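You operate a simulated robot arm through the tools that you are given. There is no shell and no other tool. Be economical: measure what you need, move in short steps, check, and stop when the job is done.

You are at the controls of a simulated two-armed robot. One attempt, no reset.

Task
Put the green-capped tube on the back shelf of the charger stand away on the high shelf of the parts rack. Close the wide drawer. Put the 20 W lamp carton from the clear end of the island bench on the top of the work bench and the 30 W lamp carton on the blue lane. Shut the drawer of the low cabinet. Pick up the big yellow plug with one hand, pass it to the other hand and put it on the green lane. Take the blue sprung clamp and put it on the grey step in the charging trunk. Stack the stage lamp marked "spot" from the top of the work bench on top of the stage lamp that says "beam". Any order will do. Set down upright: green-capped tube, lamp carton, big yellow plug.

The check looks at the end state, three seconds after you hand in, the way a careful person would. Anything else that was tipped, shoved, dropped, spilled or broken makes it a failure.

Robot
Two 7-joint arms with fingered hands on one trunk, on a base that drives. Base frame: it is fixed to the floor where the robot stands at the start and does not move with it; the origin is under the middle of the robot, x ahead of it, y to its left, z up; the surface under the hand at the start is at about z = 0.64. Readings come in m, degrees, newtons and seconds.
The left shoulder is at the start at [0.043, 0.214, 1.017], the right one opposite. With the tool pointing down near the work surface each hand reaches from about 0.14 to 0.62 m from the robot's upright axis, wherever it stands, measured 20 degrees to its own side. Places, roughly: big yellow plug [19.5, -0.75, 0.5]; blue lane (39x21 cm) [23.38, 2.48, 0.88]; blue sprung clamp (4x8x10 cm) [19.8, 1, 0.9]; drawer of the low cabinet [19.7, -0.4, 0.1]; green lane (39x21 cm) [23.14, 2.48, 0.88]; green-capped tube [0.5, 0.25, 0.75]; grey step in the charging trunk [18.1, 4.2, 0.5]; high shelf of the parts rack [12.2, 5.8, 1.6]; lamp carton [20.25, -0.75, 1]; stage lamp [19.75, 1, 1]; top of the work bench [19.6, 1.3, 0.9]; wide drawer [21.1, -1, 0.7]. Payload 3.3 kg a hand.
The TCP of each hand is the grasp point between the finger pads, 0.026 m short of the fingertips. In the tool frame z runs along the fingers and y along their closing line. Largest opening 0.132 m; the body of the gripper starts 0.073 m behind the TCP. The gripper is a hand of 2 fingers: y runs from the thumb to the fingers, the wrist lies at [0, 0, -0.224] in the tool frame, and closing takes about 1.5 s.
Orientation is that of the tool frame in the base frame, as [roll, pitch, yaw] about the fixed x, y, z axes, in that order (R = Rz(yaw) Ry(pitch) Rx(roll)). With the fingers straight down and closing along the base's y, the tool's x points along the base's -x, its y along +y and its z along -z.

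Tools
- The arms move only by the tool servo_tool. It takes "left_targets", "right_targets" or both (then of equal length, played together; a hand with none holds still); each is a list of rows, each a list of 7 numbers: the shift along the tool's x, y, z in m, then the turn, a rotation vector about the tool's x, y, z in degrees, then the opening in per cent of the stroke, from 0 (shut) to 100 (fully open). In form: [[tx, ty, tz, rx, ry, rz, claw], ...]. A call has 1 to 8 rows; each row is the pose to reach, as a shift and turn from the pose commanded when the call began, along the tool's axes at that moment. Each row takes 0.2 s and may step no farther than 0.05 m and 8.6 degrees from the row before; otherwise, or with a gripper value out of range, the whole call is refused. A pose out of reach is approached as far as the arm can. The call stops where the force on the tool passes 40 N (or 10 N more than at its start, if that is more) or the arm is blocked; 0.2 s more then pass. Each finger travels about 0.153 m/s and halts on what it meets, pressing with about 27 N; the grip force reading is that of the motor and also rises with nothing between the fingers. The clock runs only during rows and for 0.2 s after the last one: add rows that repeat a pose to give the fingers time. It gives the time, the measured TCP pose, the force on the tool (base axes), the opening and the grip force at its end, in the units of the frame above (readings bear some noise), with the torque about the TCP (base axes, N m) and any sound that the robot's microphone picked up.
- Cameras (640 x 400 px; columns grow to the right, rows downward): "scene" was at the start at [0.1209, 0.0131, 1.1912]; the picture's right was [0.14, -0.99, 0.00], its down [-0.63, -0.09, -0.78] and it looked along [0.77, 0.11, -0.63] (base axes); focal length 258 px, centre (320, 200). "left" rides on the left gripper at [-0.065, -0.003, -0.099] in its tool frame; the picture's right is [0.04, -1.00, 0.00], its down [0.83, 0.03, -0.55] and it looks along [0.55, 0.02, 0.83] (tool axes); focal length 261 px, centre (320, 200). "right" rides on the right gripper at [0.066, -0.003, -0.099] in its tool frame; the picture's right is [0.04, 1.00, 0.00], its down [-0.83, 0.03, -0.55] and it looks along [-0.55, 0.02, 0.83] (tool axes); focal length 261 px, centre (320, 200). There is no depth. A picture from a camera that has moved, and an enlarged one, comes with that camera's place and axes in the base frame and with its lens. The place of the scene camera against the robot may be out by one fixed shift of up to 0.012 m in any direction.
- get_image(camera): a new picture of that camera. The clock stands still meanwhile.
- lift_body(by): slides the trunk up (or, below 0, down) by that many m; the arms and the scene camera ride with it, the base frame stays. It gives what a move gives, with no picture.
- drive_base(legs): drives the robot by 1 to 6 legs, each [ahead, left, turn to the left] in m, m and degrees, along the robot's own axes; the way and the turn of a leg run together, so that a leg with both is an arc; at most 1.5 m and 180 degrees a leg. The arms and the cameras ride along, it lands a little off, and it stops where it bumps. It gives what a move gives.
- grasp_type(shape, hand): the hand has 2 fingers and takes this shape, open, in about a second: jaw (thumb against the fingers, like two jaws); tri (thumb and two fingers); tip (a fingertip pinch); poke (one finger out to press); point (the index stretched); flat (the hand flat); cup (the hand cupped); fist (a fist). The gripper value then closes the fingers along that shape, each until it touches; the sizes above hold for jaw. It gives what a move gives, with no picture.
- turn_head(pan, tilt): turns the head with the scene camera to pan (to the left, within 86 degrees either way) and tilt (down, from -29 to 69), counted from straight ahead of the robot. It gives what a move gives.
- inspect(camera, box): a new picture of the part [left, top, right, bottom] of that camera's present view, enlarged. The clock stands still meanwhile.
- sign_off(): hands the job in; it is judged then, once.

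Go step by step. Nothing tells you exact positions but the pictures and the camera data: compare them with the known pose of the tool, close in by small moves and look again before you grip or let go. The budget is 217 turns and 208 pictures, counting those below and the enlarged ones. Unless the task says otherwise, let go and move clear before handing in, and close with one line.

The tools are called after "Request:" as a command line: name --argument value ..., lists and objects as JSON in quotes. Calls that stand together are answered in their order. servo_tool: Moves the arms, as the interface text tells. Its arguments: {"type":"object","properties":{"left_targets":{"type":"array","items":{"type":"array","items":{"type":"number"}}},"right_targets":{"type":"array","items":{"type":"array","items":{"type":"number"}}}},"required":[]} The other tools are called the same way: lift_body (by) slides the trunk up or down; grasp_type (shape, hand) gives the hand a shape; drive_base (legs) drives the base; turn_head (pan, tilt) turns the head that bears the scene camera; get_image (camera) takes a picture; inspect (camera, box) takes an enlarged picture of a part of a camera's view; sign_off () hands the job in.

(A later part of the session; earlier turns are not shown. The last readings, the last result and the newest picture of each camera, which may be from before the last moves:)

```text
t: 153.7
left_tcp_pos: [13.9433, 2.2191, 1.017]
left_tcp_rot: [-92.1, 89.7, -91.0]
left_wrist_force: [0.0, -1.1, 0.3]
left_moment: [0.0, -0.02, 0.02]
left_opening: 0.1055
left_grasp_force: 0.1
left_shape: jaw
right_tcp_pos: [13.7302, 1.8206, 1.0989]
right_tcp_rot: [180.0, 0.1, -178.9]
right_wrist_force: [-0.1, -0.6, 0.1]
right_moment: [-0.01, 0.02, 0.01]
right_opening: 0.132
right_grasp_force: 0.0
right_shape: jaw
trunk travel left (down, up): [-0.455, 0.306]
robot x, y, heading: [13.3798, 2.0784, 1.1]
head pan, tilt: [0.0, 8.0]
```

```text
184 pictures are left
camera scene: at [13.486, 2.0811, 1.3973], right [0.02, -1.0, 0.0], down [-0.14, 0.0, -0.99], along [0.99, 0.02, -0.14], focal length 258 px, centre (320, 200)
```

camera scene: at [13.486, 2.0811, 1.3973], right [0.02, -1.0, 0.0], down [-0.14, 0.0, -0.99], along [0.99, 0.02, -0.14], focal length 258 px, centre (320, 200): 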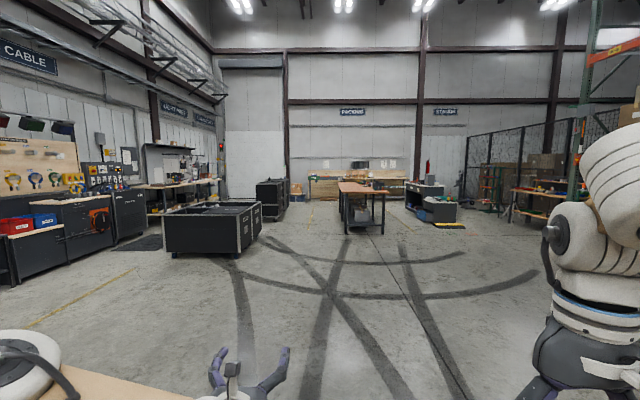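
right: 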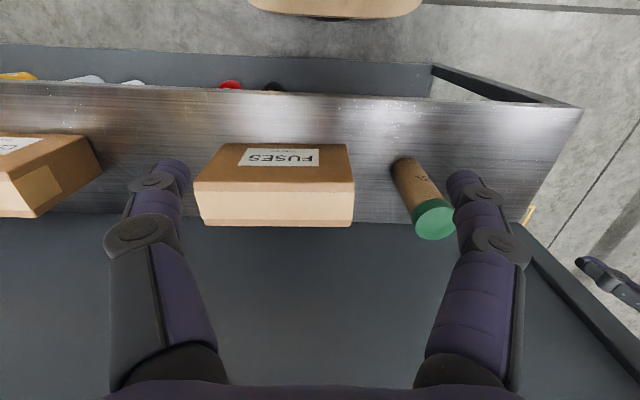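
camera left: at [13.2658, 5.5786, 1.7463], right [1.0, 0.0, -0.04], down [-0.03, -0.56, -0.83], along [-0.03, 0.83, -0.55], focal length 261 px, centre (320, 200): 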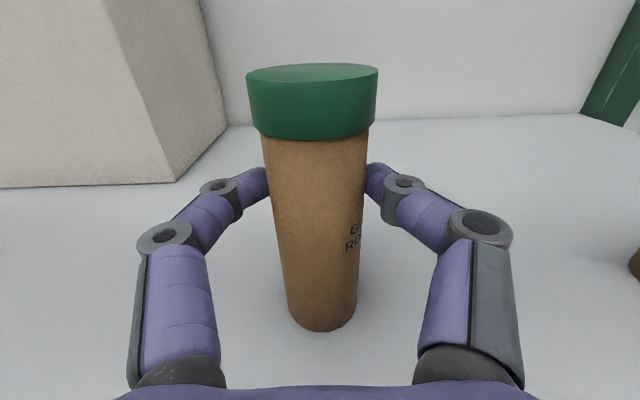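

The work area lies ahead; I zoom in to match places.

Request:
inspect --camera "scene" --box '[160, 140, 320, 240]'

Request:
inspect --camera "scene" --box '[300, 140, 480, 252]'

```text
4.00 times, centred on (240, 190) of scene
camera zoom: at [13.486, 2.0811, 1.3973], right [0.02, -1.0, 0.0], down [-0.14, 0.0, -0.99], along [0.99, 0.02, -0.14], focal length 1034 px, centre (640, 240)
```

zoom: 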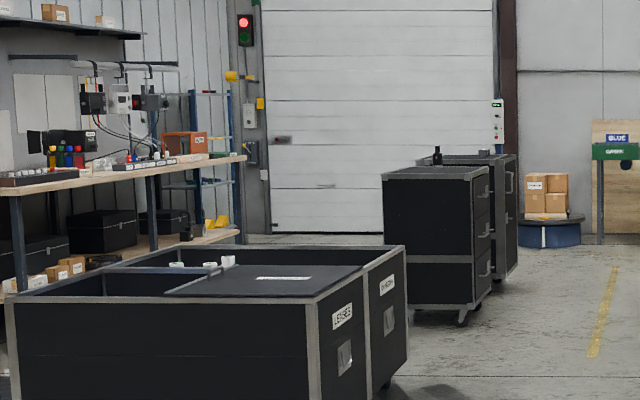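

```text
3.56 times, centred on (390, 196) of scene
camera zoom: at [13.486, 2.0811, 1.3973], right [0.02, -1.0, 0.0], down [-0.14, 0.0, -0.99], along [0.99, 0.02, -0.14], focal length 919 px, centre (71, 214)
```

zoom: 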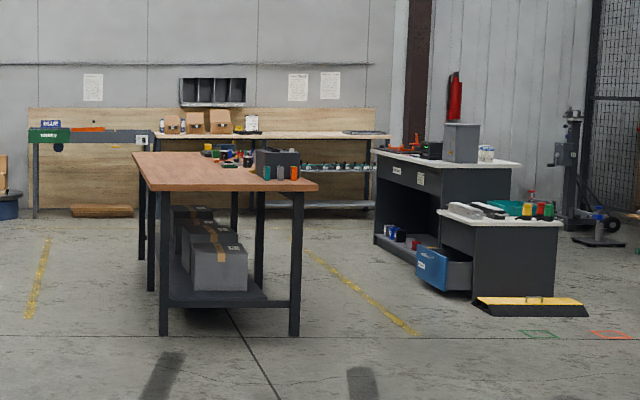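

Work bench spans x 18.5–20.8, y 0.9–1.7; the island with the open blue drawer lies at y<-0.35. I approach the aisle between them.

Request:
drive_base --legs '[[1.4, -0.59, 0], [1.4, -0.59, 0], [1.4, -0.58, 0]]'

Request:
turn_head --pan -15 --tilt 20

Request:
get_image --camera "scene"

```text
refused: leg 1 is longer than a leg can be; nothing moved
```

```text
t: 154.4
left_tcp_pos: [13.9446, 2.2195, 1.0191]
left_tcp_rot: [-106.8, 89.8, -105.8]
left_wrist_force: [0.5, 0.2, 0.1]
left_moment: [0.02, 0.02, -0.01]
left_opening: 0.1056
left_grasp_force: 0.1
left_shape: jaw
right_tcp_pos: [13.7316, 1.8203, 1.0981]
right_tcp_rot: [-180.0, 0.0, -178.9]
right_wrist_force: [-1.4, 0.3, 1.1]
right_moment: [0.01, -0.01, 0.01]
right_opening: 0.1322
right_grasp_force: 0.0
right_shape: jaw
trunk travel left (down, up): [-0.455, 0.306]
robot x, y, heading: [13.3802, 2.0745, 1.3]
head pan, tilt: [-15.0, 20.0]
```

```text
181 pictures are left
camera scene: at [13.4837, 2.0569, 1.3778], right [-0.24, -0.97, 0.0], down [-0.33, 0.08, -0.94], along [0.91, -0.23, -0.34], focal length 258 px, centre (320, 200)
```

scene: 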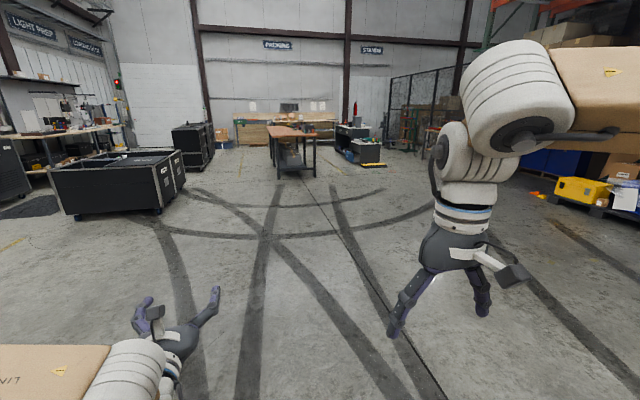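

Request:
drive_base --legs '[[1.35, -0.58, -1], [1.35, -0.57, 0], [1.35, -0.55, 0]]'

Request:
get_image --camera "scene"

```text
t: 175.1
left_tcp_pos: [17.933, 0.5641, 1.0188]
left_tcp_rot: [-111.8, 89.8, -110.8]
left_wrist_force: [0.4, 0.6, -0.8]
left_moment: [0.03, 0.01, 0.0]
left_opening: 0.1055
left_grasp_force: 0.1
left_shape: jaw
right_tcp_pos: [17.7188, 0.1681, 1.0985]
right_tcp_rot: [180.0, 0.0, -179.2]
right_wrist_force: [-0.1, -1.0, -0.6]
right_moment: [0.02, 0.02, -0.01]
right_opening: 0.1316
right_grasp_force: 0.1
right_shape: jaw
trunk travel left (down, up): [-0.455, 0.306]
robot x, y, heading: [17.3699, 0.4278, 0.8]
head pan, tilt: [-15.0, 20.0]
```

```text
180 pictures are left
camera scene: at [17.4725, 0.4052, 1.3777], right [-0.25, -0.97, 0.0], down [-0.33, 0.08, -0.94], along [0.91, -0.23, -0.34], focal length 258 px, centre (320, 200)
```

scene: 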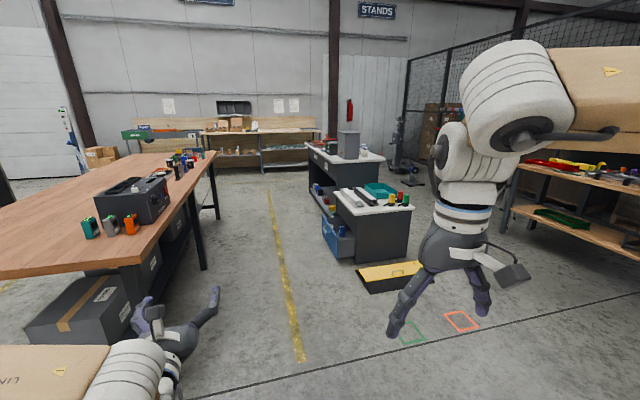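

Good view of both benches. I zoom on each.

Request:
inspect --camera "scene" --box '[80, 140, 240, 240]'

Request:
inspect --camera "scene" --box '[290, 120, 450, 300]'

```text
4.00 times, centred on (160, 190) of scene
camera zoom: at [17.4725, 0.4052, 1.3777], right [-0.25, -0.97, 0.0], down [-0.33, 0.08, -0.94], along [0.91, -0.23, -0.34], focal length 1034 px, centre (960, 240)
```

zoom: 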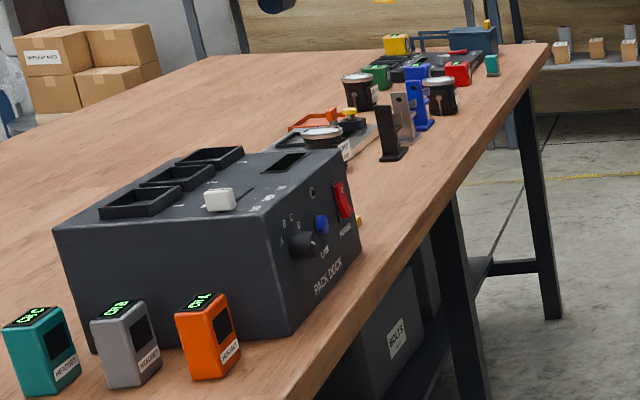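

```text
2.22 times, centred on (370, 210) of scene
camera zoom: at [17.4725, 0.4052, 1.3777], right [-0.25, -0.97, 0.0], down [-0.33, 0.08, -0.94], along [0.91, -0.23, -0.34], focal length 574 px, centre (209, 178)
```

zoom: 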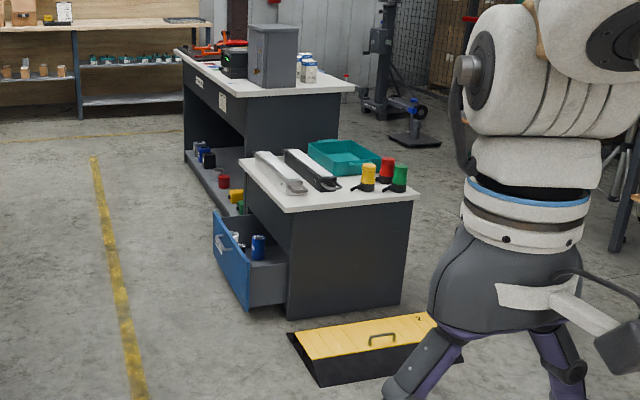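

Three clamps (black, grey, blue), stage lamps, plugs and cartons are visible. I enter the aisle's mouth and look closer, right side first.

Request:
drive_base --legs '[[1.35, -0.2, 0], [0, 0, -45]]'

Request:
turn_head --pan 10 --tilt 30

Request:
get_image --camera "scene"

```text
t: 183.9
left_tcp_pos: [19.2017, -0.0566, 1.0192]
left_tcp_rot: [-107.0, 89.7, -151.7]
left_wrist_force: [-0.5, 0.5, -0.1]
left_moment: [0.0, 0.01, -0.01]
left_opening: 0.1055
left_grasp_force: 0.0
left_shape: jaw
right_tcp_pos: [18.7666, -0.1839, 1.0983]
right_tcp_rot: [-179.9, 0.0, 135.3]
right_wrist_force: [0.3, 0.2, -0.2]
right_moment: [0.04, -0.01, 0.0]
right_opening: 0.1323
right_grasp_force: 0.0
right_shape: jaw
trunk travel left (down, up): [-0.455, 0.306]
robot x, y, heading: [18.7071, 0.2472, -44.8]
head pan, tilt: [-15.0, 20.0]
```

```text
t: 184.8
left_tcp_pos: [19.2006, -0.0577, 1.0192]
left_tcp_rot: [-107.3, 89.8, -152.0]
left_wrist_force: [-0.3, 0.0, -1.0]
left_moment: [-0.01, 0.02, 0.01]
left_opening: 0.1055
left_grasp_force: 0.0
left_shape: jaw
right_tcp_pos: [18.7655, -0.1827, 1.0984]
right_tcp_rot: [180.0, 0.1, 135.3]
right_wrist_force: [0.4, 0.7, 0.6]
right_moment: [0.02, 0.01, 0.0]
right_opening: 0.1319
right_grasp_force: 0.1
right_shape: jaw
trunk travel left (down, up): [-0.455, 0.306]
robot x, y, heading: [18.71, 0.2514, -44.8]
head pan, tilt: [10.0, 30.0]
```

```text
177 pictures are left
camera scene: at [18.7876, 0.1827, 1.3617], right [-0.57, -0.82, 0.0], down [-0.41, 0.29, -0.87], along [0.71, -0.49, -0.5], focal length 258 px, centre (320, 200)
```

scene: 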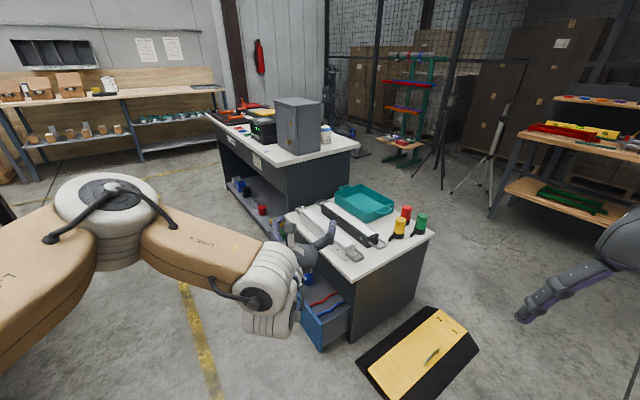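

I'll close the low drawer from this side first: turn to face it (−y), back off a little, and strafe in front of it.

Request:
drive_base --legs '[[0, 0, -45], [-0.2, 0, 0], [0, 0.85, 0]]'

Request:
turn_head --pan 0 --tilt 50

Request:
get_image --camera "scene"

```text
t: 192.5
left_tcp_pos: [19.6682, -0.1102, 1.0191]
left_tcp_rot: [-105.1, 89.8, 164.9]
left_wrist_force: [0.8, 0.0, -0.4]
left_moment: [0.03, -0.01, 0.01]
left_opening: 0.1051
left_grasp_force: 0.1
left_shape: jaw
right_tcp_pos: [19.2738, 0.1102, 1.0994]
right_tcp_rot: [180.0, 0.0, 90.1]
right_wrist_force: [-0.1, -0.6, -0.5]
right_moment: [0.02, -0.01, -0.01]
right_opening: 0.1321
right_grasp_force: 0.0
right_shape: jaw
trunk travel left (down, up): [-0.455, 0.306]
robot x, y, heading: [19.5382, 0.4548, -90.2]
head pan, tilt: [10.0, 30.0]
```

```text
t: 193.3
left_tcp_pos: [19.6685, -0.1101, 1.0191]
left_tcp_rot: [-107.0, 89.8, 163.1]
left_wrist_force: [-0.7, -0.3, 0.6]
left_moment: [-0.01, -0.01, -0.02]
left_opening: 0.1055
left_grasp_force: 0.0
left_shape: jaw
right_tcp_pos: [19.2734, 0.1115, 1.0979]
right_tcp_rot: [-180.0, 0.0, 90.1]
right_wrist_force: [0.2, -0.5, -0.5]
right_moment: [-0.02, 0.0, 0.04]
right_opening: 0.132
right_grasp_force: 0.0
right_shape: jaw
trunk travel left (down, up): [-0.455, 0.306]
robot x, y, heading: [19.5364, 0.4553, -89.8]
head pan, tilt: [0.0, 50.0]
```

```text
176 pictures are left
camera scene: at [19.529, 0.3599, 1.3322], right [-1.0, 0.0, 0.0], down [0.0, 0.77, -0.64], along [0.0, -0.64, -0.77], focal length 258 px, centre (320, 200)
```

scene: 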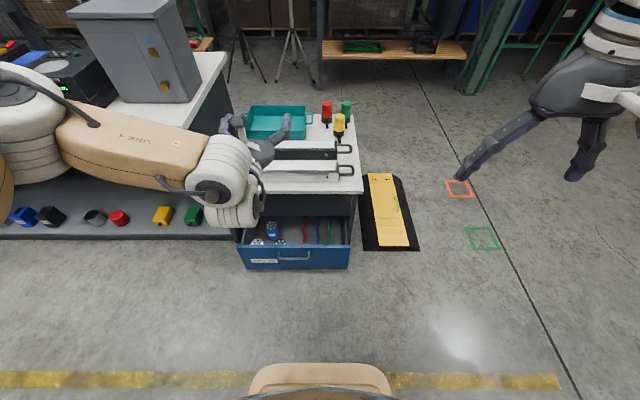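

Drawer front spans x 19.40–19.86 at y≈-0.21, z 0.11–0.33. I lower the trunk, close the left hand, tilt it down 45° and retract it.

Request:
lift_body --by -0.4

Request:
servo_tool --left_targets '[[0, -0.005, -0.03, 0, 8, 0, 50], [0, -0.01, -0.06, 0, 16, 0, 20], [0, -0.015, -0.1, 0, 24, 0, 0], [0, -0.02, -0.14, 0, 32, 0, 0], [0, -0.025, -0.17, 0, 40, 0, 0], [0, -0.03, -0.2, 0, 45, 0, 0], [0, -0.035, -0.2, 0, 45, 0, 0]]'

```text
t: 197.2
left_tcp_pos: [19.6682, -0.1091, 0.6189]
left_tcp_rot: [-99.0, 89.8, 171.2]
left_wrist_force: [0.3, -0.7, 0.6]
left_moment: [0.01, 0.01, 0.0]
left_opening: 0.1055
left_grasp_force: 0.0
left_shape: jaw
right_tcp_pos: [19.2737, 0.1111, 0.6984]
right_tcp_rot: [180.0, 0.0, 90.0]
right_wrist_force: [0.3, -0.4, -0.5]
right_moment: [0.0, 0.03, 0.03]
right_opening: 0.1315
right_grasp_force: 0.1
right_shape: jaw
trunk travel left (down, up): [-0.055, 0.706]
robot x, y, heading: [19.5358, 0.4554, -90.1]
head pan, tilt: [0.0, 50.0]
```

```text
t: 198.8
left_tcp_pos: [19.6244, 0.0551, 0.4643]
left_tcp_rot: [-179.6, 45.1, 90.5]
left_wrist_force: [-0.1, 0.5, 0.0]
left_moment: [0.01, 0.0, 0.0]
left_opening: 0.0
left_grasp_force: 27.0
left_shape: jaw
left hand out of reach, approached as far as the arm can: row 3, 4, 5, 6, 7
right_tcp_pos: [19.272, 0.1103, 0.6981]
right_tcp_rot: [180.0, 0.0, 90.2]
right_wrist_force: [-0.2, 0.5, -0.2]
right_moment: [0.03, 0.02, -0.03]
right_opening: 0.132
right_grasp_force: 0.0
right_shape: jaw
trunk travel left (down, up): [-0.055, 0.706]
robot x, y, heading: [19.5371, 0.4586, -89.7]
head pan, tilt: [0.0, 50.0]
```

Request:
servo_tool --left_targets '[[0.03, 0, 0.03, 0, 0, 0, 0], [0.06, 0, 0.06, 0, 0, 0, 0], [0.09, 0, 0.09, 0, 0, 0, 0], [0.12, 0, 0.12, 0, 0, 0, 0], [0.15, 0, 0.15, 0, 0, 0, 0], [0.182, 0, 0.182, 0, 0, 0, 0], [0.182, 0, 0.182, 0, 0, 0, 0]]'

Request:
drive_base --legs '[[0.19, 0, 0]]'

Request:
get_image --camera "scene"

Request:
get_image --camera "left"

```text
t: 200.4
left_tcp_pos: [19.6164, 0.0596, 0.2125]
left_tcp_rot: [-179.7, 45.0, 90.5]
left_wrist_force: [0.2, -0.2, 0.7]
left_moment: [0.01, 0.02, 0.01]
left_opening: 0.0
left_grasp_force: 26.6
left_shape: jaw
right_tcp_pos: [19.2734, 0.1097, 0.6993]
right_tcp_rot: [180.0, 0.1, 90.0]
right_wrist_force: [0.7, -0.1, 0.0]
right_moment: [0.01, 0.01, 0.02]
right_opening: 0.1321
right_grasp_force: 0.0
right_shape: jaw
trunk travel left (down, up): [-0.055, 0.706]
robot x, y, heading: [19.5332, 0.4616, -90.0]
head pan, tilt: [0.0, 50.0]
```

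```text
t: 201.9
left_tcp_pos: [19.6172, -0.1298, 0.2121]
left_tcp_rot: [-179.7, 44.9, 90.2]
left_wrist_force: [0.6, -0.5, 0.6]
left_moment: [0.01, 0.0, 0.0]
left_opening: 0.0
left_grasp_force: 27.0
left_shape: jaw
right_tcp_pos: [19.2727, -0.0795, 0.699]
right_tcp_rot: [-180.0, 0.0, 90.0]
right_wrist_force: [-0.7, 0.0, -0.6]
right_moment: [-0.03, -0.02, 0.02]
right_opening: 0.1319
right_grasp_force: 0.1
right_shape: jaw
trunk travel left (down, up): [-0.055, 0.706]
robot x, y, heading: [19.5391, 0.2678, -90.1]
head pan, tilt: [0.0, 50.0]
```

```text
175 pictures are left
camera scene: at [19.5288, 0.0693, 0.9222], right [-1.0, 0.0, 0.0], down [0.0, 0.77, -0.64], along [0.0, -0.64, -0.77], focal length 258 px, centre (320, 200)
```

scene: 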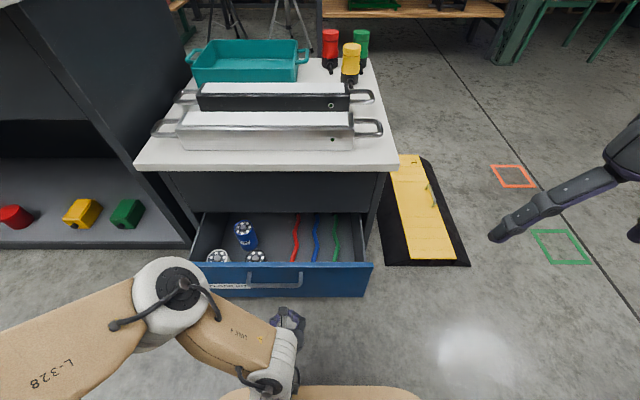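

```text
174 pictures are left
camera left: at [19.6158, -0.1056, 0.3297], right [-1.0, 0.03, -0.03], down [0.03, 0.98, -0.2], along [0.02, -0.2, -0.98], focal length 261 px, centre (320, 200)
```

left: 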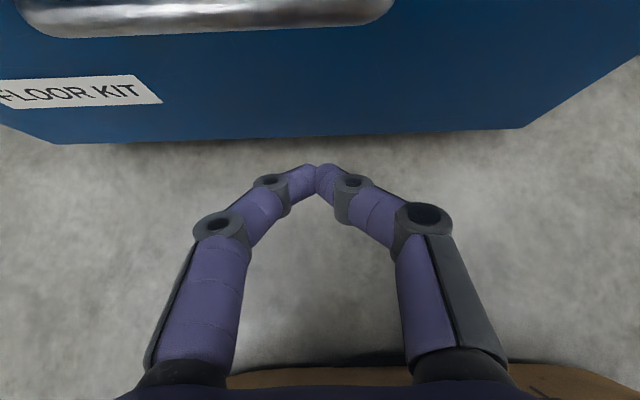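

The fingertips face the drawer front. I push gently in −y.

Request:
servo_tool --left_targets '[[-0.02, 0, 0.02, 0, 0, 0, 0], [-0.04, 0, 0.04, 0, 0, 0, 0], [-0.06, 0, 0.06, 0, 0, 0, 0], [-0.08, 0, 0.08, 0, 0, 0, 0], [-0.1, 0, 0.1, 0, 0, 0, 0], [-0.12, 0, 0.12, 0, 0, 0, 0], [-0.14, 0, 0.14, 0, 0, 0, 0], [-0.16, 0, 0.16, 0, 0, 0, 0]]'

Request:
get_image --camera "scene"

```text
t: 203.7
left_tcp_pos: [19.6196, -0.3356, 0.2157]
left_tcp_rot: [-179.5, 44.6, 90.4]
left_wrist_force: [-0.8, 2.5, -8.1]
left_moment: [-0.12, 0.3, 0.04]
left_opening: 0.0001
left_grasp_force: 26.7
left_shape: jaw
left hand out of reach, approached as far as the arm can: row 8
right_tcp_pos: [19.2731, -0.0782, 0.6975]
right_tcp_rot: [179.9, -0.2, 90.0]
right_wrist_force: [0.2, 0.2, -0.3]
right_moment: [0.03, -0.01, 0.04]
right_opening: 0.1317
right_grasp_force: 0.0
right_shape: jaw
trunk travel left (down, up): [-0.055, 0.706]
robot x, y, heading: [19.5358, 0.2664, -90.1]
head pan, tilt: [0.0, 50.0]
```

```text
173 pictures are left
camera scene: at [19.5288, 0.0686, 0.9219], right [-1.0, 0.0, 0.0], down [0.0, 0.77, -0.64], along [0.0, -0.64, -0.77], focal length 258 px, centre (320, 200)
```

scene: 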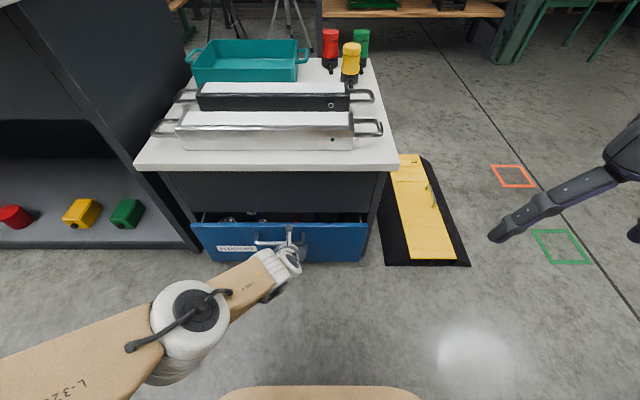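

Mostly shut; I push the rest by driving forward a few centimetres.

Request:
drive_base --legs '[[0.06, 0, 0]]'

Request:
get_image --camera "scene"

```text
t: 204.8
left_tcp_pos: [19.6177, -0.3848, 0.2119]
left_tcp_rot: [-179.7, 43.7, 89.8]
left_wrist_force: [-0.3, 1.1, -1.6]
left_moment: [-0.04, 0.06, 0.04]
left_opening: 0.0002
left_grasp_force: 26.5
left_shape: jaw
right_tcp_pos: [19.2725, -0.1343, 0.6986]
right_tcp_rot: [-180.0, -0.1, 90.0]
right_wrist_force: [-0.8, -0.1, 0.4]
right_moment: [-0.01, -0.02, 0.01]
right_opening: 0.1318
right_grasp_force: 0.1
right_shape: jaw
trunk travel left (down, up): [-0.055, 0.706]
robot x, y, heading: [19.5371, 0.2089, -89.9]
head pan, tilt: [0.0, 50.0]
stopped in leg 1: the force on the tool passed its limit at 57 N (the readings are from after the stop); the commanded pose is now the measured one
```

```text
172 pictures are left
camera scene: at [19.5285, 0.0133, 0.9223], right [-1.0, 0.0, 0.0], down [0.0, 0.77, -0.64], along [0.0, -0.64, -0.77], focal length 258 px, centre (320, 200)
```

scene: 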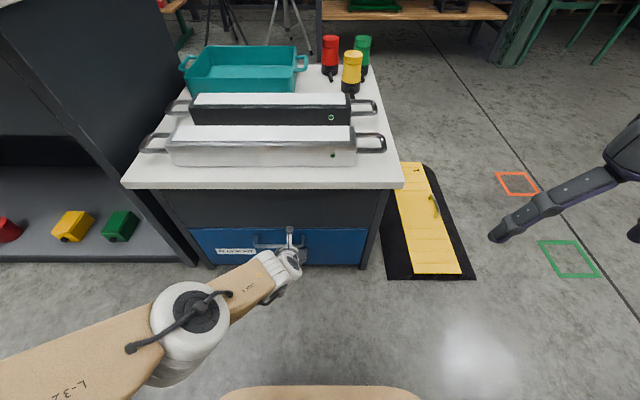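

The force peak says it reached its stop and it looks flush. I back off and check it.

Request:
drive_base --legs '[[-0.2, 0, 0]]'

Request:
inspect --camera "scene" --box '[120, 80, 440, 280]'

```text
t: 206.4
left_tcp_pos: [19.6186, -0.1882, 0.2118]
left_tcp_rot: [-179.7, 43.8, 89.9]
left_wrist_force: [-0.6, -0.2, -0.4]
left_moment: [0.0, 0.03, 0.0]
left_opening: 0.0001
left_grasp_force: 26.9
left_shape: jaw
right_tcp_pos: [19.2725, 0.0632, 0.698]
right_tcp_rot: [-180.0, 0.0, 90.1]
right_wrist_force: [-0.8, 0.0, 0.3]
right_moment: [-0.01, 0.06, 0.0]
right_opening: 0.1318
right_grasp_force: 0.1
right_shape: jaw
trunk travel left (down, up): [-0.055, 0.706]
robot x, y, heading: [19.5358, 0.4048, -90.0]
head pan, tilt: [0.0, 50.0]
```

```text
2.00 times, centred on (280, 180) of scene
camera zoom: at [19.5289, 0.2105, 0.9222], right [-1.0, 0.0, 0.0], down [0.0, 0.77, -0.64], along [0.0, -0.64, -0.77], focal length 517 px, centre (400, 240)
```

zoom: 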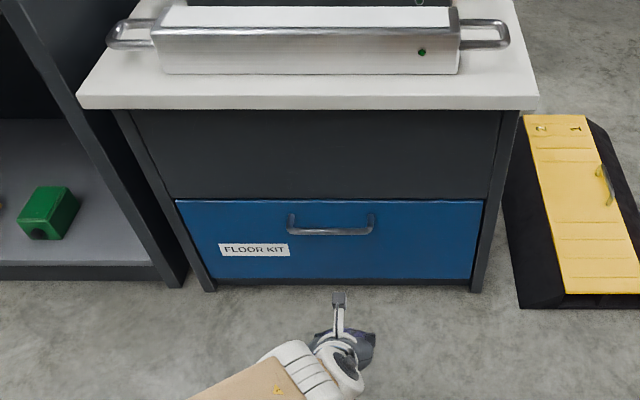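

The low drawer is shut. Next I raise the trunk and go round the west end to the −y side of the island.

Request:
lift_body --by 0.38

Request:
servo_tool --left_targets '[[-0.03, 0, -0.03, 0, 0, 0, 0], [-0.06, 0, -0.06, 0, 0, 0, 50], [-0.09, 0, -0.09, 0, 0, 0, 80], [-0.12, 0, -0.12, 0, 0, 0, 80], [-0.15, 0, -0.15, 0, 0, 0, 80]]'

Request:
drive_base --legs '[[0, -1.25, 0], [1.0, 0, 0], [1.0, 0, 0]]'

Request:
turn_head --pan 65 --tilt 20

Request:
get_image --camera "scene"

```text
t: 210.0
left_tcp_pos: [19.6191, -0.2712, 0.7787]
left_tcp_rot: [-179.7, 61.4, 89.8]
left_wrist_force: [0.8, -0.6, -0.9]
left_moment: [-0.02, 0.02, 0.01]
left_opening: 0.0
left_grasp_force: 27.3
left_shape: jaw
right_tcp_pos: [19.2724, 0.063, 1.0781]
right_tcp_rot: [-179.9, 0.0, 90.1]
right_wrist_force: [0.6, 0.2, -0.4]
right_moment: [-0.01, 0.0, 0.02]
right_opening: 0.1318
right_grasp_force: 0.0
right_shape: jaw
trunk travel left (down, up): [-0.435, 0.326]
robot x, y, heading: [19.5337, 0.4073, -90.2]
head pan, tilt: [0.0, 50.0]
```

```text
t: 211.2
left_tcp_pos: [19.6218, -0.2122, 0.9838]
left_tcp_rot: [-179.7, 61.6, 90.0]
left_wrist_force: [0.1, -0.1, -0.6]
left_moment: [0.02, 0.0, 0.01]
left_opening: 0.1053
left_grasp_force: 0.1
left_shape: jaw
right_tcp_pos: [19.2729, 0.0631, 1.0783]
right_tcp_rot: [180.0, 0.0, 90.2]
right_wrist_force: [0.3, -0.2, -0.4]
right_moment: [-0.01, -0.04, 0.0]
right_opening: 0.1322
right_grasp_force: 0.1
right_shape: jaw
trunk travel left (down, up): [-0.435, 0.326]
robot x, y, heading: [19.5329, 0.4082, -90.0]
head pan, tilt: [0.0, 50.0]
```

```text
t: 227.1
left_tcp_pos: [18.4121, -2.246, 0.9826]
left_tcp_rot: [-179.7, 61.5, 89.6]
left_wrist_force: [0.2, 1.7, -0.4]
left_moment: [0.02, -0.01, 0.0]
left_opening: 0.1054
left_grasp_force: 0.1
left_shape: jaw
right_tcp_pos: [18.0638, -1.9674, 1.0782]
right_tcp_rot: [180.0, 0.0, 89.7]
right_wrist_force: [0.5, 0.5, -0.4]
right_moment: [-0.01, 0.01, 0.0]
right_opening: 0.1315
right_grasp_force: 0.1
right_shape: jaw
trunk travel left (down, up): [-0.435, 0.326]
robot x, y, heading: [18.3326, -1.6244, -90.2]
head pan, tilt: [0.0, 50.0]
```

```text
t: 228.4
left_tcp_pos: [18.4115, -2.2438, 0.9822]
left_tcp_rot: [-179.7, 61.5, 89.5]
left_wrist_force: [-0.3, -0.4, 0.2]
left_moment: [-0.03, -0.02, 0.01]
left_opening: 0.1055
left_grasp_force: 0.1
left_shape: jaw
right_tcp_pos: [18.0651, -1.9684, 1.0785]
right_tcp_rot: [180.0, 0.1, 89.7]
right_wrist_force: [0.1, -0.8, 0.4]
right_moment: [-0.01, -0.04, -0.03]
right_opening: 0.1318
right_grasp_force: 0.1
right_shape: jaw
trunk travel left (down, up): [-0.435, 0.326]
robot x, y, heading: [18.3336, -1.6231, -90.5]
head pan, tilt: [65.0, 20.0]
```

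```text
170 pictures are left
camera scene: at [18.4071, -1.6858, 1.3576], right [-0.43, -0.9, 0.0], down [-0.31, 0.15, -0.94], along [0.85, -0.4, -0.34], focal length 258 px, centre (320, 200)
```

scene: 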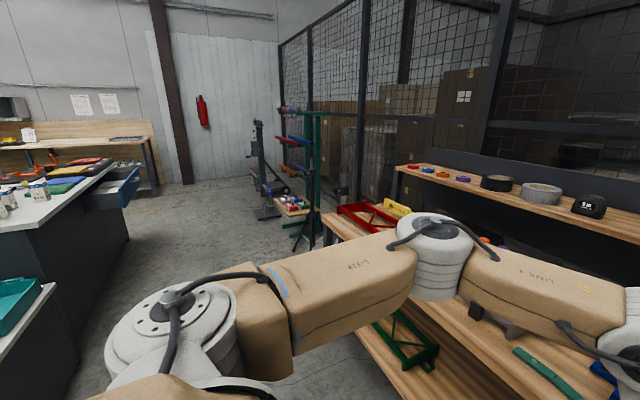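

The wide drawer is open on this −y side, and a table stands behind at y≈-2.25. I back up a bit before turning to face +x.

Request:
drive_base --legs '[[-0.25, 0, 0], [0, 0, 90]]'

Request:
turn_head --pan 10 --tilt 25

Request:
get_image --camera "scene"

```text
t: 234.1
left_tcp_pos: [18.9519, -1.2842, 0.982]
left_tcp_rot: [-179.7, 61.4, -179.6]
left_wrist_force: [-0.5, 0.4, 0.1]
left_moment: [0.0, 0.02, 0.01]
left_opening: 0.1055
left_grasp_force: 0.1
left_shape: jaw
right_tcp_pos: [18.6799, -1.6339, 1.0775]
right_tcp_rot: [180.0, -0.1, -179.4]
right_wrist_force: [0.7, 0.8, 0.3]
right_moment: [0.01, 0.0, 0.03]
right_opening: 0.1319
right_grasp_force: 0.1
right_shape: jaw
trunk travel left (down, up): [-0.435, 0.326]
robot x, y, heading: [18.3311, -1.371, 0.7]
head pan, tilt: [65.0, 20.0]
```

```text
t: 235.4
left_tcp_pos: [18.952, -1.2834, 0.9821]
left_tcp_rot: [-179.7, 61.5, -179.6]
left_wrist_force: [-1.0, 0.4, -0.6]
left_moment: [-0.01, -0.02, -0.01]
left_opening: 0.1051
left_grasp_force: 0.0
left_shape: jaw
right_tcp_pos: [18.6802, -1.6333, 1.0783]
right_tcp_rot: [180.0, 0.0, -179.4]
right_wrist_force: [0.0, -0.1, 0.2]
right_moment: [0.01, -0.01, 0.02]
right_opening: 0.132
right_grasp_force: 0.1
right_shape: jaw
trunk travel left (down, up): [-0.435, 0.326]
robot x, y, heading: [18.334, -1.3747, 0.3]
head pan, tilt: [10.0, 25.0]
```

```text
169 pictures are left
camera scene: at [18.4377, -1.3554, 1.3496], right [0.18, -0.98, 0.0], down [-0.42, -0.08, -0.91], along [0.89, 0.17, -0.42], focal length 258 px, centre (320, 200)
```

scene: 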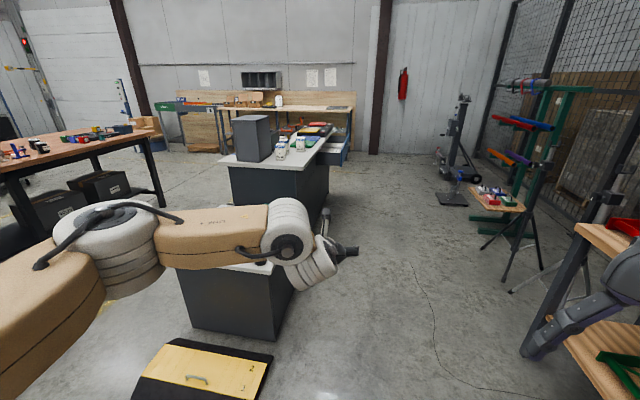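

Request:
inspect --camera "scene" --box '[210, 90, 370, 210]'

```text
3.33 times, centred on (290, 150) of scene
camera zoom: at [18.4377, -1.3554, 1.3496], right [0.18, -0.98, 0.0], down [-0.42, -0.08, -0.91], along [0.89, 0.17, -0.42], focal length 862 px, centre (420, 367)
```

zoom: 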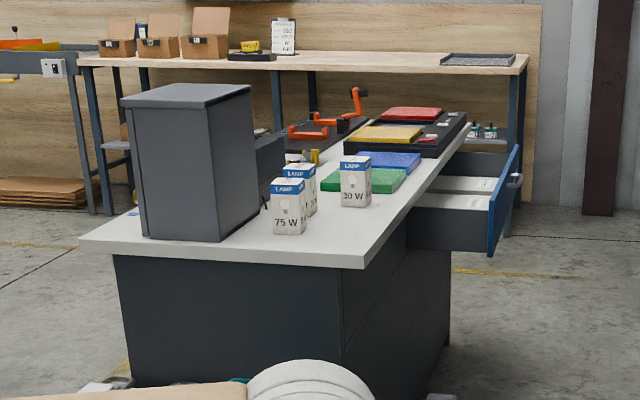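

Cartons: 75 W at ≈(19.99,−0.80), 30 W ≈(20.24,−0.87), a third behind. I turn to face +y here, back to y≈−1.7, then strafe east to the wide drawer.

Request:
drive_base --legs '[[0, 0, 90], [-0.33, 0, 0], [0, -1.3, 0], [0, -1.3, 0]]'

Request:
turn_head --pan -10 --tilt 40

Request:
get_image --camera "scene"

```text
t: 253.8
left_tcp_pos: [20.8258, -0.968, 0.9823]
left_tcp_rot: [-179.7, 61.5, -86.4]
left_wrist_force: [-0.1, -0.4, 0.6]
left_moment: [-0.01, 0.04, -0.01]
left_opening: 0.1054
left_grasp_force: 0.0
left_shape: jaw
right_tcp_pos: [21.1906, -1.2209, 1.0793]
right_tcp_rot: [180.0, 0.0, -86.3]
right_wrist_force: [0.1, 0.8, -0.4]
right_moment: [0.01, -0.01, 0.01]
right_opening: 0.132
right_grasp_force: 0.0
right_shape: jaw
trunk travel left (down, up): [-0.435, 0.326]
robot x, y, heading: [20.9486, -1.5807, 93.4]
head pan, tilt: [10.0, 25.0]
```

```text
t: 254.6
left_tcp_pos: [20.8267, -0.9668, 0.9822]
left_tcp_rot: [-179.7, 61.5, -86.6]
left_wrist_force: [0.1, 0.6, -0.1]
left_moment: [-0.02, 0.0, 0.02]
left_opening: 0.1054
left_grasp_force: 0.0
left_shape: jaw
right_tcp_pos: [21.1891, -1.2198, 1.078]
right_tcp_rot: [-180.0, 0.1, -86.3]
right_wrist_force: [-1.1, 0.0, -0.3]
right_moment: [0.0, -0.02, 0.02]
right_opening: 0.132
right_grasp_force: 0.0
right_shape: jaw
trunk travel left (down, up): [-0.435, 0.326]
robot x, y, heading: [20.9473, -1.5828, 93.7]
head pan, tilt: [-10.0, 40.0]
```

```text
167 pictures are left
camera scene: at [20.9489, -1.4736, 1.3263], right [0.99, -0.11, 0.0], down [-0.07, -0.64, -0.77], along [0.08, 0.76, -0.64], focal length 258 px, centre (320, 200)
```

scene: 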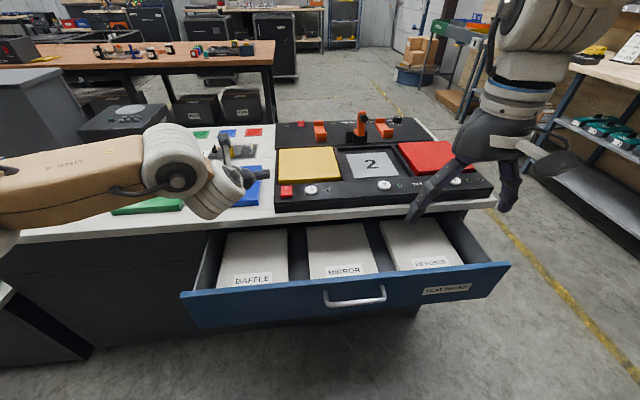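

Wide drawer front at y≈−1.11, centre x≈21.07, z 0.55–0.75. I square up, back off 0.15, and shape the right hand: closed, tilted 45° forward.

Request:
drive_base --legs '[[-0.15, 0, -3.5]]'

Request:
servo_tool --right_targets '[[0, 0.015, 0.01, 0, -8, 0, 60], [0, 0.03, 0.02, 0, -16, 0, 20], [0, 0.05, 0.04, 0, -24, 0, 0], [0, 0.07, 0.06, 0, -32, 0, 0], [0, 0.09, 0.08, 0, -40, 0, 0], [0, 0.11, 0.1, 0, -45, 0, 0], [0, 0.12, 0.13, 0, -45, 0, 0]]'

Request:
get_image --camera "scene"

```text
t: 256.0
left_tcp_pos: [20.8667, -1.1114, 0.9829]
left_tcp_rot: [-179.7, 61.6, -89.8]
left_wrist_force: [-0.3, 0.2, 0.7]
left_moment: [0.0, 0.04, -0.01]
left_opening: 0.1056
left_grasp_force: 0.1
left_shape: jaw
right_tcp_pos: [21.2156, -1.3846, 1.0793]
right_tcp_rot: [-179.9, 0.1, -89.8]
right_wrist_force: [-0.4, -0.7, -0.5]
right_moment: [0.03, 0.0, -0.04]
right_opening: 0.1321
right_grasp_force: 0.1
right_shape: jaw
trunk travel left (down, up): [-0.435, 0.326]
robot x, y, heading: [20.9545, -1.7302, 90.4]
head pan, tilt: [-10.0, 40.0]
```

```text
t: 257.6
left_tcp_pos: [20.8663, -1.1105, 0.9825]
left_tcp_rot: [-179.6, 61.5, -89.9]
left_wrist_force: [0.5, -0.4, -0.3]
left_moment: [0.0, 0.0, 0.01]
left_opening: 0.1054
left_grasp_force: 0.1
left_shape: jaw
right_tcp_pos: [21.0844, -1.3683, 0.9426]
right_tcp_rot: [179.7, 45.1, -90.5]
right_wrist_force: [-0.1, 0.1, -0.9]
right_moment: [-0.02, -0.03, 0.0]
right_opening: 0.0
right_grasp_force: 26.8
right_shape: jaw
right hand out of reach, approached as far as the arm can: row 4, 5, 6, 7
trunk travel left (down, up): [-0.435, 0.326]
robot x, y, heading: [20.951, -1.7277, 90.6]
head pan, tilt: [-10.0, 40.0]
```

```text
166 pictures are left
camera scene: at [20.9601, -1.6223, 1.3262], right [0.99, -0.17, 0.0], down [-0.11, -0.63, -0.77], along [0.13, 0.75, -0.64], focal length 258 px, centre (320, 200)
```

scene: 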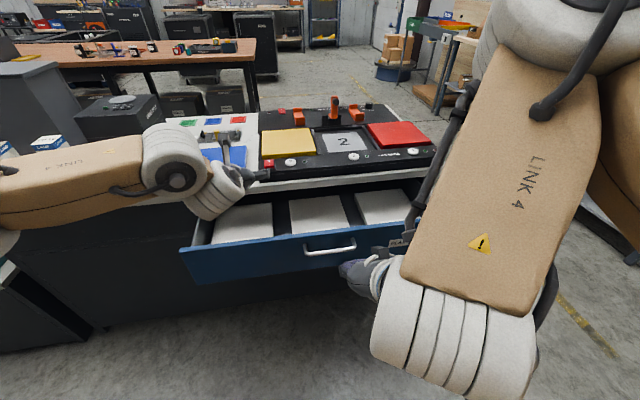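

Request:
servo_tool --right_targets '[[0.03, 0, 0.03, 0, 0, 0, 0], [0.06, 0, 0.06, 0, 0, 0, 0], [0.09, 0, 0.09, 0, 0, 0, 0], [0.12, 0, 0.12, 0, 0, 0, 0], [0.15, 0, 0.15, 0, 0, 0, 0], [0.18, 0, 0.18, 0, 0, 0, 0], [0.18, 0, 0.18, 0, 0, 0, 0]]'

Request:
get_image --camera "right"

```text
t: 259.2
left_tcp_pos: [20.8659, -1.1108, 0.9838]
left_tcp_rot: [-179.7, 61.4, -89.8]
left_wrist_force: [-0.5, -0.3, -0.2]
left_moment: [-0.02, -0.04, 0.0]
left_opening: 0.1055
left_grasp_force: 0.0
left_shape: jaw
right_tcp_pos: [21.0839, -1.3681, 0.6882]
right_tcp_rot: [-179.9, 45.1, -89.5]
right_wrist_force: [0.5, 0.7, 0.0]
right_moment: [0.01, -0.04, 0.01]
right_opening: 0.0
right_grasp_force: 26.8
right_shape: jaw
trunk travel left (down, up): [-0.435, 0.326]
robot x, y, heading: [20.9544, -1.7289, 90.2]
head pan, tilt: [-10.0, 40.0]
```

```text
165 pictures are left
camera right: at [21.0865, -1.4851, 0.7113], right [-1.0, -0.04, -0.03], down [-0.04, 0.2, 0.98], along [-0.03, 0.98, -0.2], focal length 261 px, centre (320, 200)
```

right: 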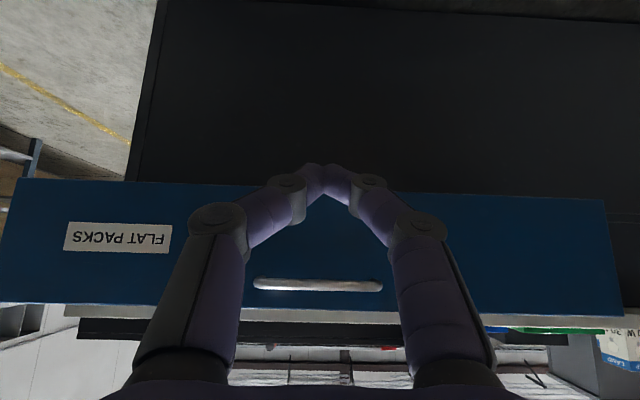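

Tips are level with the drawer's lower half. I pull the left hand up and back, drive 0.18 closer, then push with the arm.

Request:
servo_tool --left_targets '[[-0.014, 0, -0.045, 0, 0, 0, 80], [-0.028, 0, -0.09, 0, 0, 0, 80], [-0.04, 0, -0.13, 0, 0, 0, 80]]' --right_targets '[[-0.007, 0, -0.007, 0, 0, 0, 0], [-0.014, 0, -0.014, 0, 0, 0, 0], [-0.014, 0, -0.014, 0, 0, 0, 0]]'

Request:
drive_base --legs '[[0.18, 0, 0]]'

Request:
servo_tool --right_targets '[[-0.02, 0, 0.02, 0, 0, 0, 0], [-0.04, 0, 0.04, 0, 0, 0, 0], [-0.06, 0, 0.06, 0, 0, 0, 0], [-0.08, 0, 0.08, 0, 0, 0, 0], [-0.1, 0, 0.1, 0, 0, 0, 0], [-0.12, 0, 0.12, 0, 0, 0, 0], [-0.14, 0, 0.14, 0, 0, 0, 0]]'

Request:
get_image --camera "scene"

```text
t: 260.0
left_tcp_pos: [20.8631, -1.2063, 1.0798]
left_tcp_rot: [-179.9, 61.6, -90.0]
left_wrist_force: [-0.9, -0.2, -0.8]
left_moment: [-0.03, -0.02, 0.03]
left_opening: 0.1054
left_grasp_force: 0.1
left_shape: jaw
right_tcp_pos: [21.0841, -1.3695, 0.7091]
right_tcp_rot: [-179.9, 45.1, -89.7]
right_wrist_force: [0.0, 0.7, 0.0]
right_moment: [0.04, 0.03, -0.01]
right_opening: 0.0
right_grasp_force: 27.4
right_shape: jaw
trunk travel left (down, up): [-0.435, 0.326]
robot x, y, heading: [20.9573, -1.7309, 90.2]
head pan, tilt: [-10.0, 40.0]
```

```text
t: 261.5
left_tcp_pos: [20.8645, -1.0272, 1.0783]
left_tcp_rot: [-179.6, 61.5, -89.9]
left_wrist_force: [-0.4, -0.5, -0.1]
left_moment: [0.0, -0.01, 0.02]
left_opening: 0.1053
left_grasp_force: 0.0
left_shape: jaw
right_tcp_pos: [21.0837, -1.191, 0.7069]
right_tcp_rot: [180.0, 44.9, -89.6]
right_wrist_force: [0.4, -0.2, -0.2]
right_moment: [-0.01, 0.0, 0.0]
right_opening: 0.0
right_grasp_force: 26.4
right_shape: jaw
trunk travel left (down, up): [-0.435, 0.326]
robot x, y, heading: [20.9544, -1.5543, 90.4]
head pan, tilt: [-10.0, 40.0]
```

```text
t: 263.1
left_tcp_pos: [20.8644, -1.0278, 1.0788]
left_tcp_rot: [-179.7, 61.5, -89.9]
left_wrist_force: [0.7, 0.2, -1.8]
left_moment: [0.0, 0.02, -0.01]
left_opening: 0.1053
left_grasp_force: 0.1
left_shape: jaw
right_tcp_pos: [21.0827, -0.9906, 0.7094]
right_tcp_rot: [-180.0, 45.0, -89.8]
right_wrist_force: [-0.1, 0.4, 0.5]
right_moment: [0.0, -0.01, -0.02]
right_opening: 0.0
right_grasp_force: 26.8
right_shape: jaw
trunk travel left (down, up): [-0.435, 0.326]
robot x, y, heading: [20.9528, -1.551, 90.2]
head pan, tilt: [-10.0, 40.0]
```

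```text
164 pictures are left
camera scene: at [20.9595, -1.4451, 1.3262], right [0.99, -0.17, 0.0], down [-0.11, -0.63, -0.77], along [0.13, 0.75, -0.64], focal length 258 px, centre (320, 200)
```

scene: 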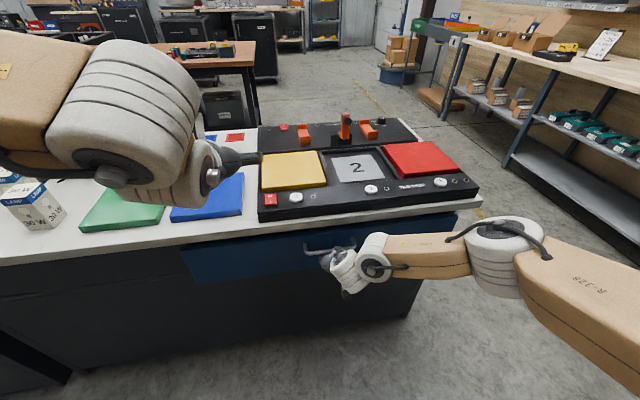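

Drawer is going in easily. I push until the stop.

Request:
servo_tool --right_targets '[[-0.015, 0, 0.015, 0, 0, 0, 0], [-0.03, 0, 0.03, 0, 0, 0, 0], [-0.045, 0, 0.045, 0, 0, 0, 0], [-0.06, 0, 0.06, 0, 0, 0, 0]]'

Request:
get_image --camera "right"

```text
t: 264.0
left_tcp_pos: [20.8647, -1.0266, 1.0787]
left_tcp_rot: [-179.7, 61.5, -90.0]
left_wrist_force: [-0.4, 0.2, -0.4]
left_moment: [-0.07, -0.01, -0.01]
left_opening: 0.1052
left_grasp_force: 0.0
left_shape: jaw
right_tcp_pos: [21.08, -0.9266, 0.7013]
right_tcp_rot: [-179.5, 43.6, -88.8]
right_wrist_force: [0.7, -20.8, 6.3]
right_moment: [-0.17, -0.05, -0.05]
right_opening: 0.0001
right_grasp_force: 27.2
right_shape: jaw
trunk travel left (down, up): [-0.435, 0.326]
robot x, y, heading: [20.9519, -1.5513, 90.4]
head pan, tilt: [-10.0, 40.0]
stopped in row 4 (right hand): the force on the tool passed its limit at 62 N (the readings are from after the stop); the commanded pose is now the measured one
```

```text
163 pictures are left
camera right: at [21.0832, -1.0435, 0.7273], right [-1.0, -0.04, -0.03], down [-0.04, 0.22, 0.97], along [-0.04, 0.97, -0.22], focal length 261 px, centre (320, 200)
```

right: 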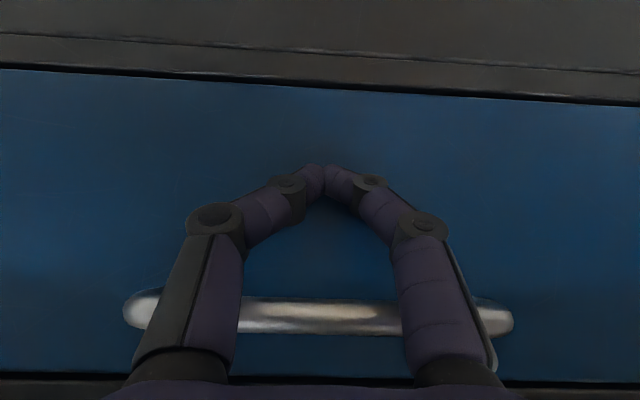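

The wide drawer hit its stop. I retract the right hand up and move west to the cartons.

Request:
servo_tool --right_targets '[[0.03, 0, -0.03, 0, 0, 0, 0], [0.06, 0, -0.06, 0, 0, 0, 0], [0.09, 0, -0.09, 0, 0, 0, 0], [0.12, 0, -0.12, 0, 0, 0, 0], [0.14, 0, -0.14, 0, 0, 0, 0], [0.11, 0, -0.17, 0, 0, 0, 0], [0.08, 0, -0.2, 0, 0, 0, 0], [0.05, 0, -0.23, 0, 0, 0, 50]]'

Request:
servo_tool --right_targets '[[-0.03, 0, -0.03, 0, 0, 0, 100], [-0.06, 0, -0.06, 0, 0, 0, 100], [-0.09, 0, -0.09, 0, 0, 0, 100], [-0.12, 0, -0.12, 0, 0, 0, 100], [-0.15, 0, -0.15, 0, 0, 0, 100]]'

Request:
get_image --camera "scene"

```text
t: 265.8
left_tcp_pos: [20.8635, -1.0276, 1.0782]
left_tcp_rot: [-179.7, 61.6, -89.9]
left_wrist_force: [0.9, -0.2, -0.4]
left_moment: [-0.01, 0.01, -0.02]
left_opening: 0.1055
left_grasp_force: 0.1
left_shape: jaw
right_tcp_pos: [21.085, -1.1203, 0.8299]
right_tcp_rot: [-179.5, 43.9, -88.9]
right_wrist_force: [0.4, -0.2, -0.2]
right_moment: [-0.02, -0.01, -0.04]
right_opening: 0.0638
right_grasp_force: 0.1
right_shape: jaw
trunk travel left (down, up): [-0.435, 0.326]
robot x, y, heading: [20.9507, -1.5548, 90.2]
head pan, tilt: [-10.0, 40.0]
```

```text
t: 267.0
left_tcp_pos: [20.8637, -1.0279, 1.0783]
left_tcp_rot: [-179.7, 61.5, -89.9]
left_wrist_force: [0.2, 0.7, -0.3]
left_moment: [0.0, 0.01, 0.0]
left_opening: 0.1054
left_grasp_force: 0.0
left_shape: jaw
right_tcp_pos: [21.0911, -1.0866, 0.98]
right_tcp_rot: [-179.6, 43.9, -89.0]
right_wrist_force: [-0.3, -0.2, -0.5]
right_moment: [-0.01, -0.01, 0.0]
right_opening: 0.1319
right_grasp_force: 0.1
right_shape: jaw
right hand out of reach, approached as far as the arm can: row 4, 5
trunk travel left (down, up): [-0.435, 0.326]
robot x, y, heading: [20.9532, -1.5517, 90.0]
head pan, tilt: [-10.0, 40.0]
```

```text
162 pictures are left
camera scene: at [20.9594, -1.4449, 1.3262], right [0.99, -0.17, 0.0], down [-0.11, -0.63, -0.77], along [0.13, 0.75, -0.64], focal length 258 px, centre (320, 200)
```

scene: 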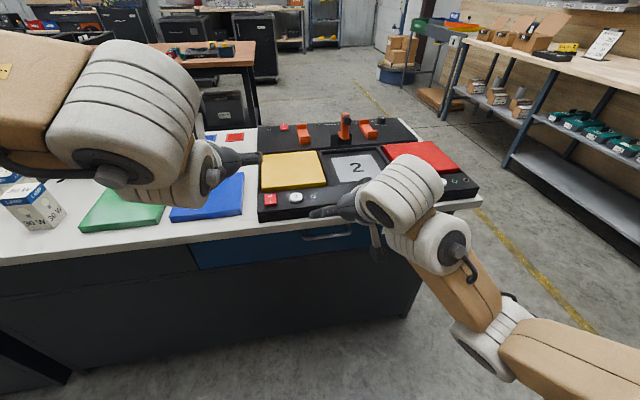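

Drawer is flush. I back off and strafe left to x≈20.1.

Request:
drive_base --legs '[[-0.17, 0, 0], [0, 0.83, 0]]'

Request:
turn_head --pan 0 --tilt 35

Request:
get_image --camera "scene"

```text
t: 272.6
left_tcp_pos: [20.0106, -1.2099, 1.0787]
left_tcp_rot: [-179.6, 61.5, -88.9]
left_wrist_force: [-0.9, 0.3, -0.2]
left_moment: [-0.01, 0.02, -0.04]
left_opening: 0.1053
left_grasp_force: 0.1
left_shape: jaw
right_tcp_pos: [20.2386, -1.2657, 0.9795]
right_tcp_rot: [-179.6, 43.9, -88.0]
right_wrist_force: [0.1, -0.3, -0.2]
right_moment: [0.0, 0.0, 0.03]
right_opening: 0.1319
right_grasp_force: 0.0
right_shape: jaw
trunk travel left (down, up): [-0.435, 0.326]
robot x, y, heading: [20.1093, -1.7338, 90.8]
head pan, tilt: [-10.0, 40.0]
```

```text
t: 273.3
left_tcp_pos: [20.0118, -1.2098, 1.0796]
left_tcp_rot: [-179.7, 61.5, -88.9]
left_wrist_force: [0.2, -0.4, 1.0]
left_moment: [-0.02, -0.01, -0.01]
left_opening: 0.1053
left_grasp_force: 0.0
left_shape: jaw
right_tcp_pos: [20.2387, -1.2661, 0.9792]
right_tcp_rot: [-179.7, 43.9, -88.0]
right_wrist_force: [0.5, -0.5, -0.8]
right_moment: [-0.02, -0.01, -0.02]
right_opening: 0.1316
right_grasp_force: 0.0
right_shape: jaw
trunk travel left (down, up): [-0.435, 0.326]
robot x, y, heading: [20.1076, -1.7336, 91.0]
head pan, tilt: [0.0, 35.0]
```

```text
161 pictures are left
camera scene: at [20.0985, -1.6223, 1.3338], right [1.0, 0.02, 0.0], down [0.01, -0.57, -0.82], along [-0.02, 0.82, -0.57], focal length 258 px, centre (320, 200)
```

scene: 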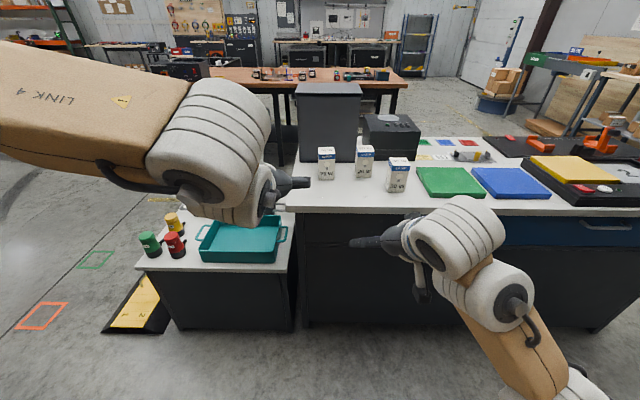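

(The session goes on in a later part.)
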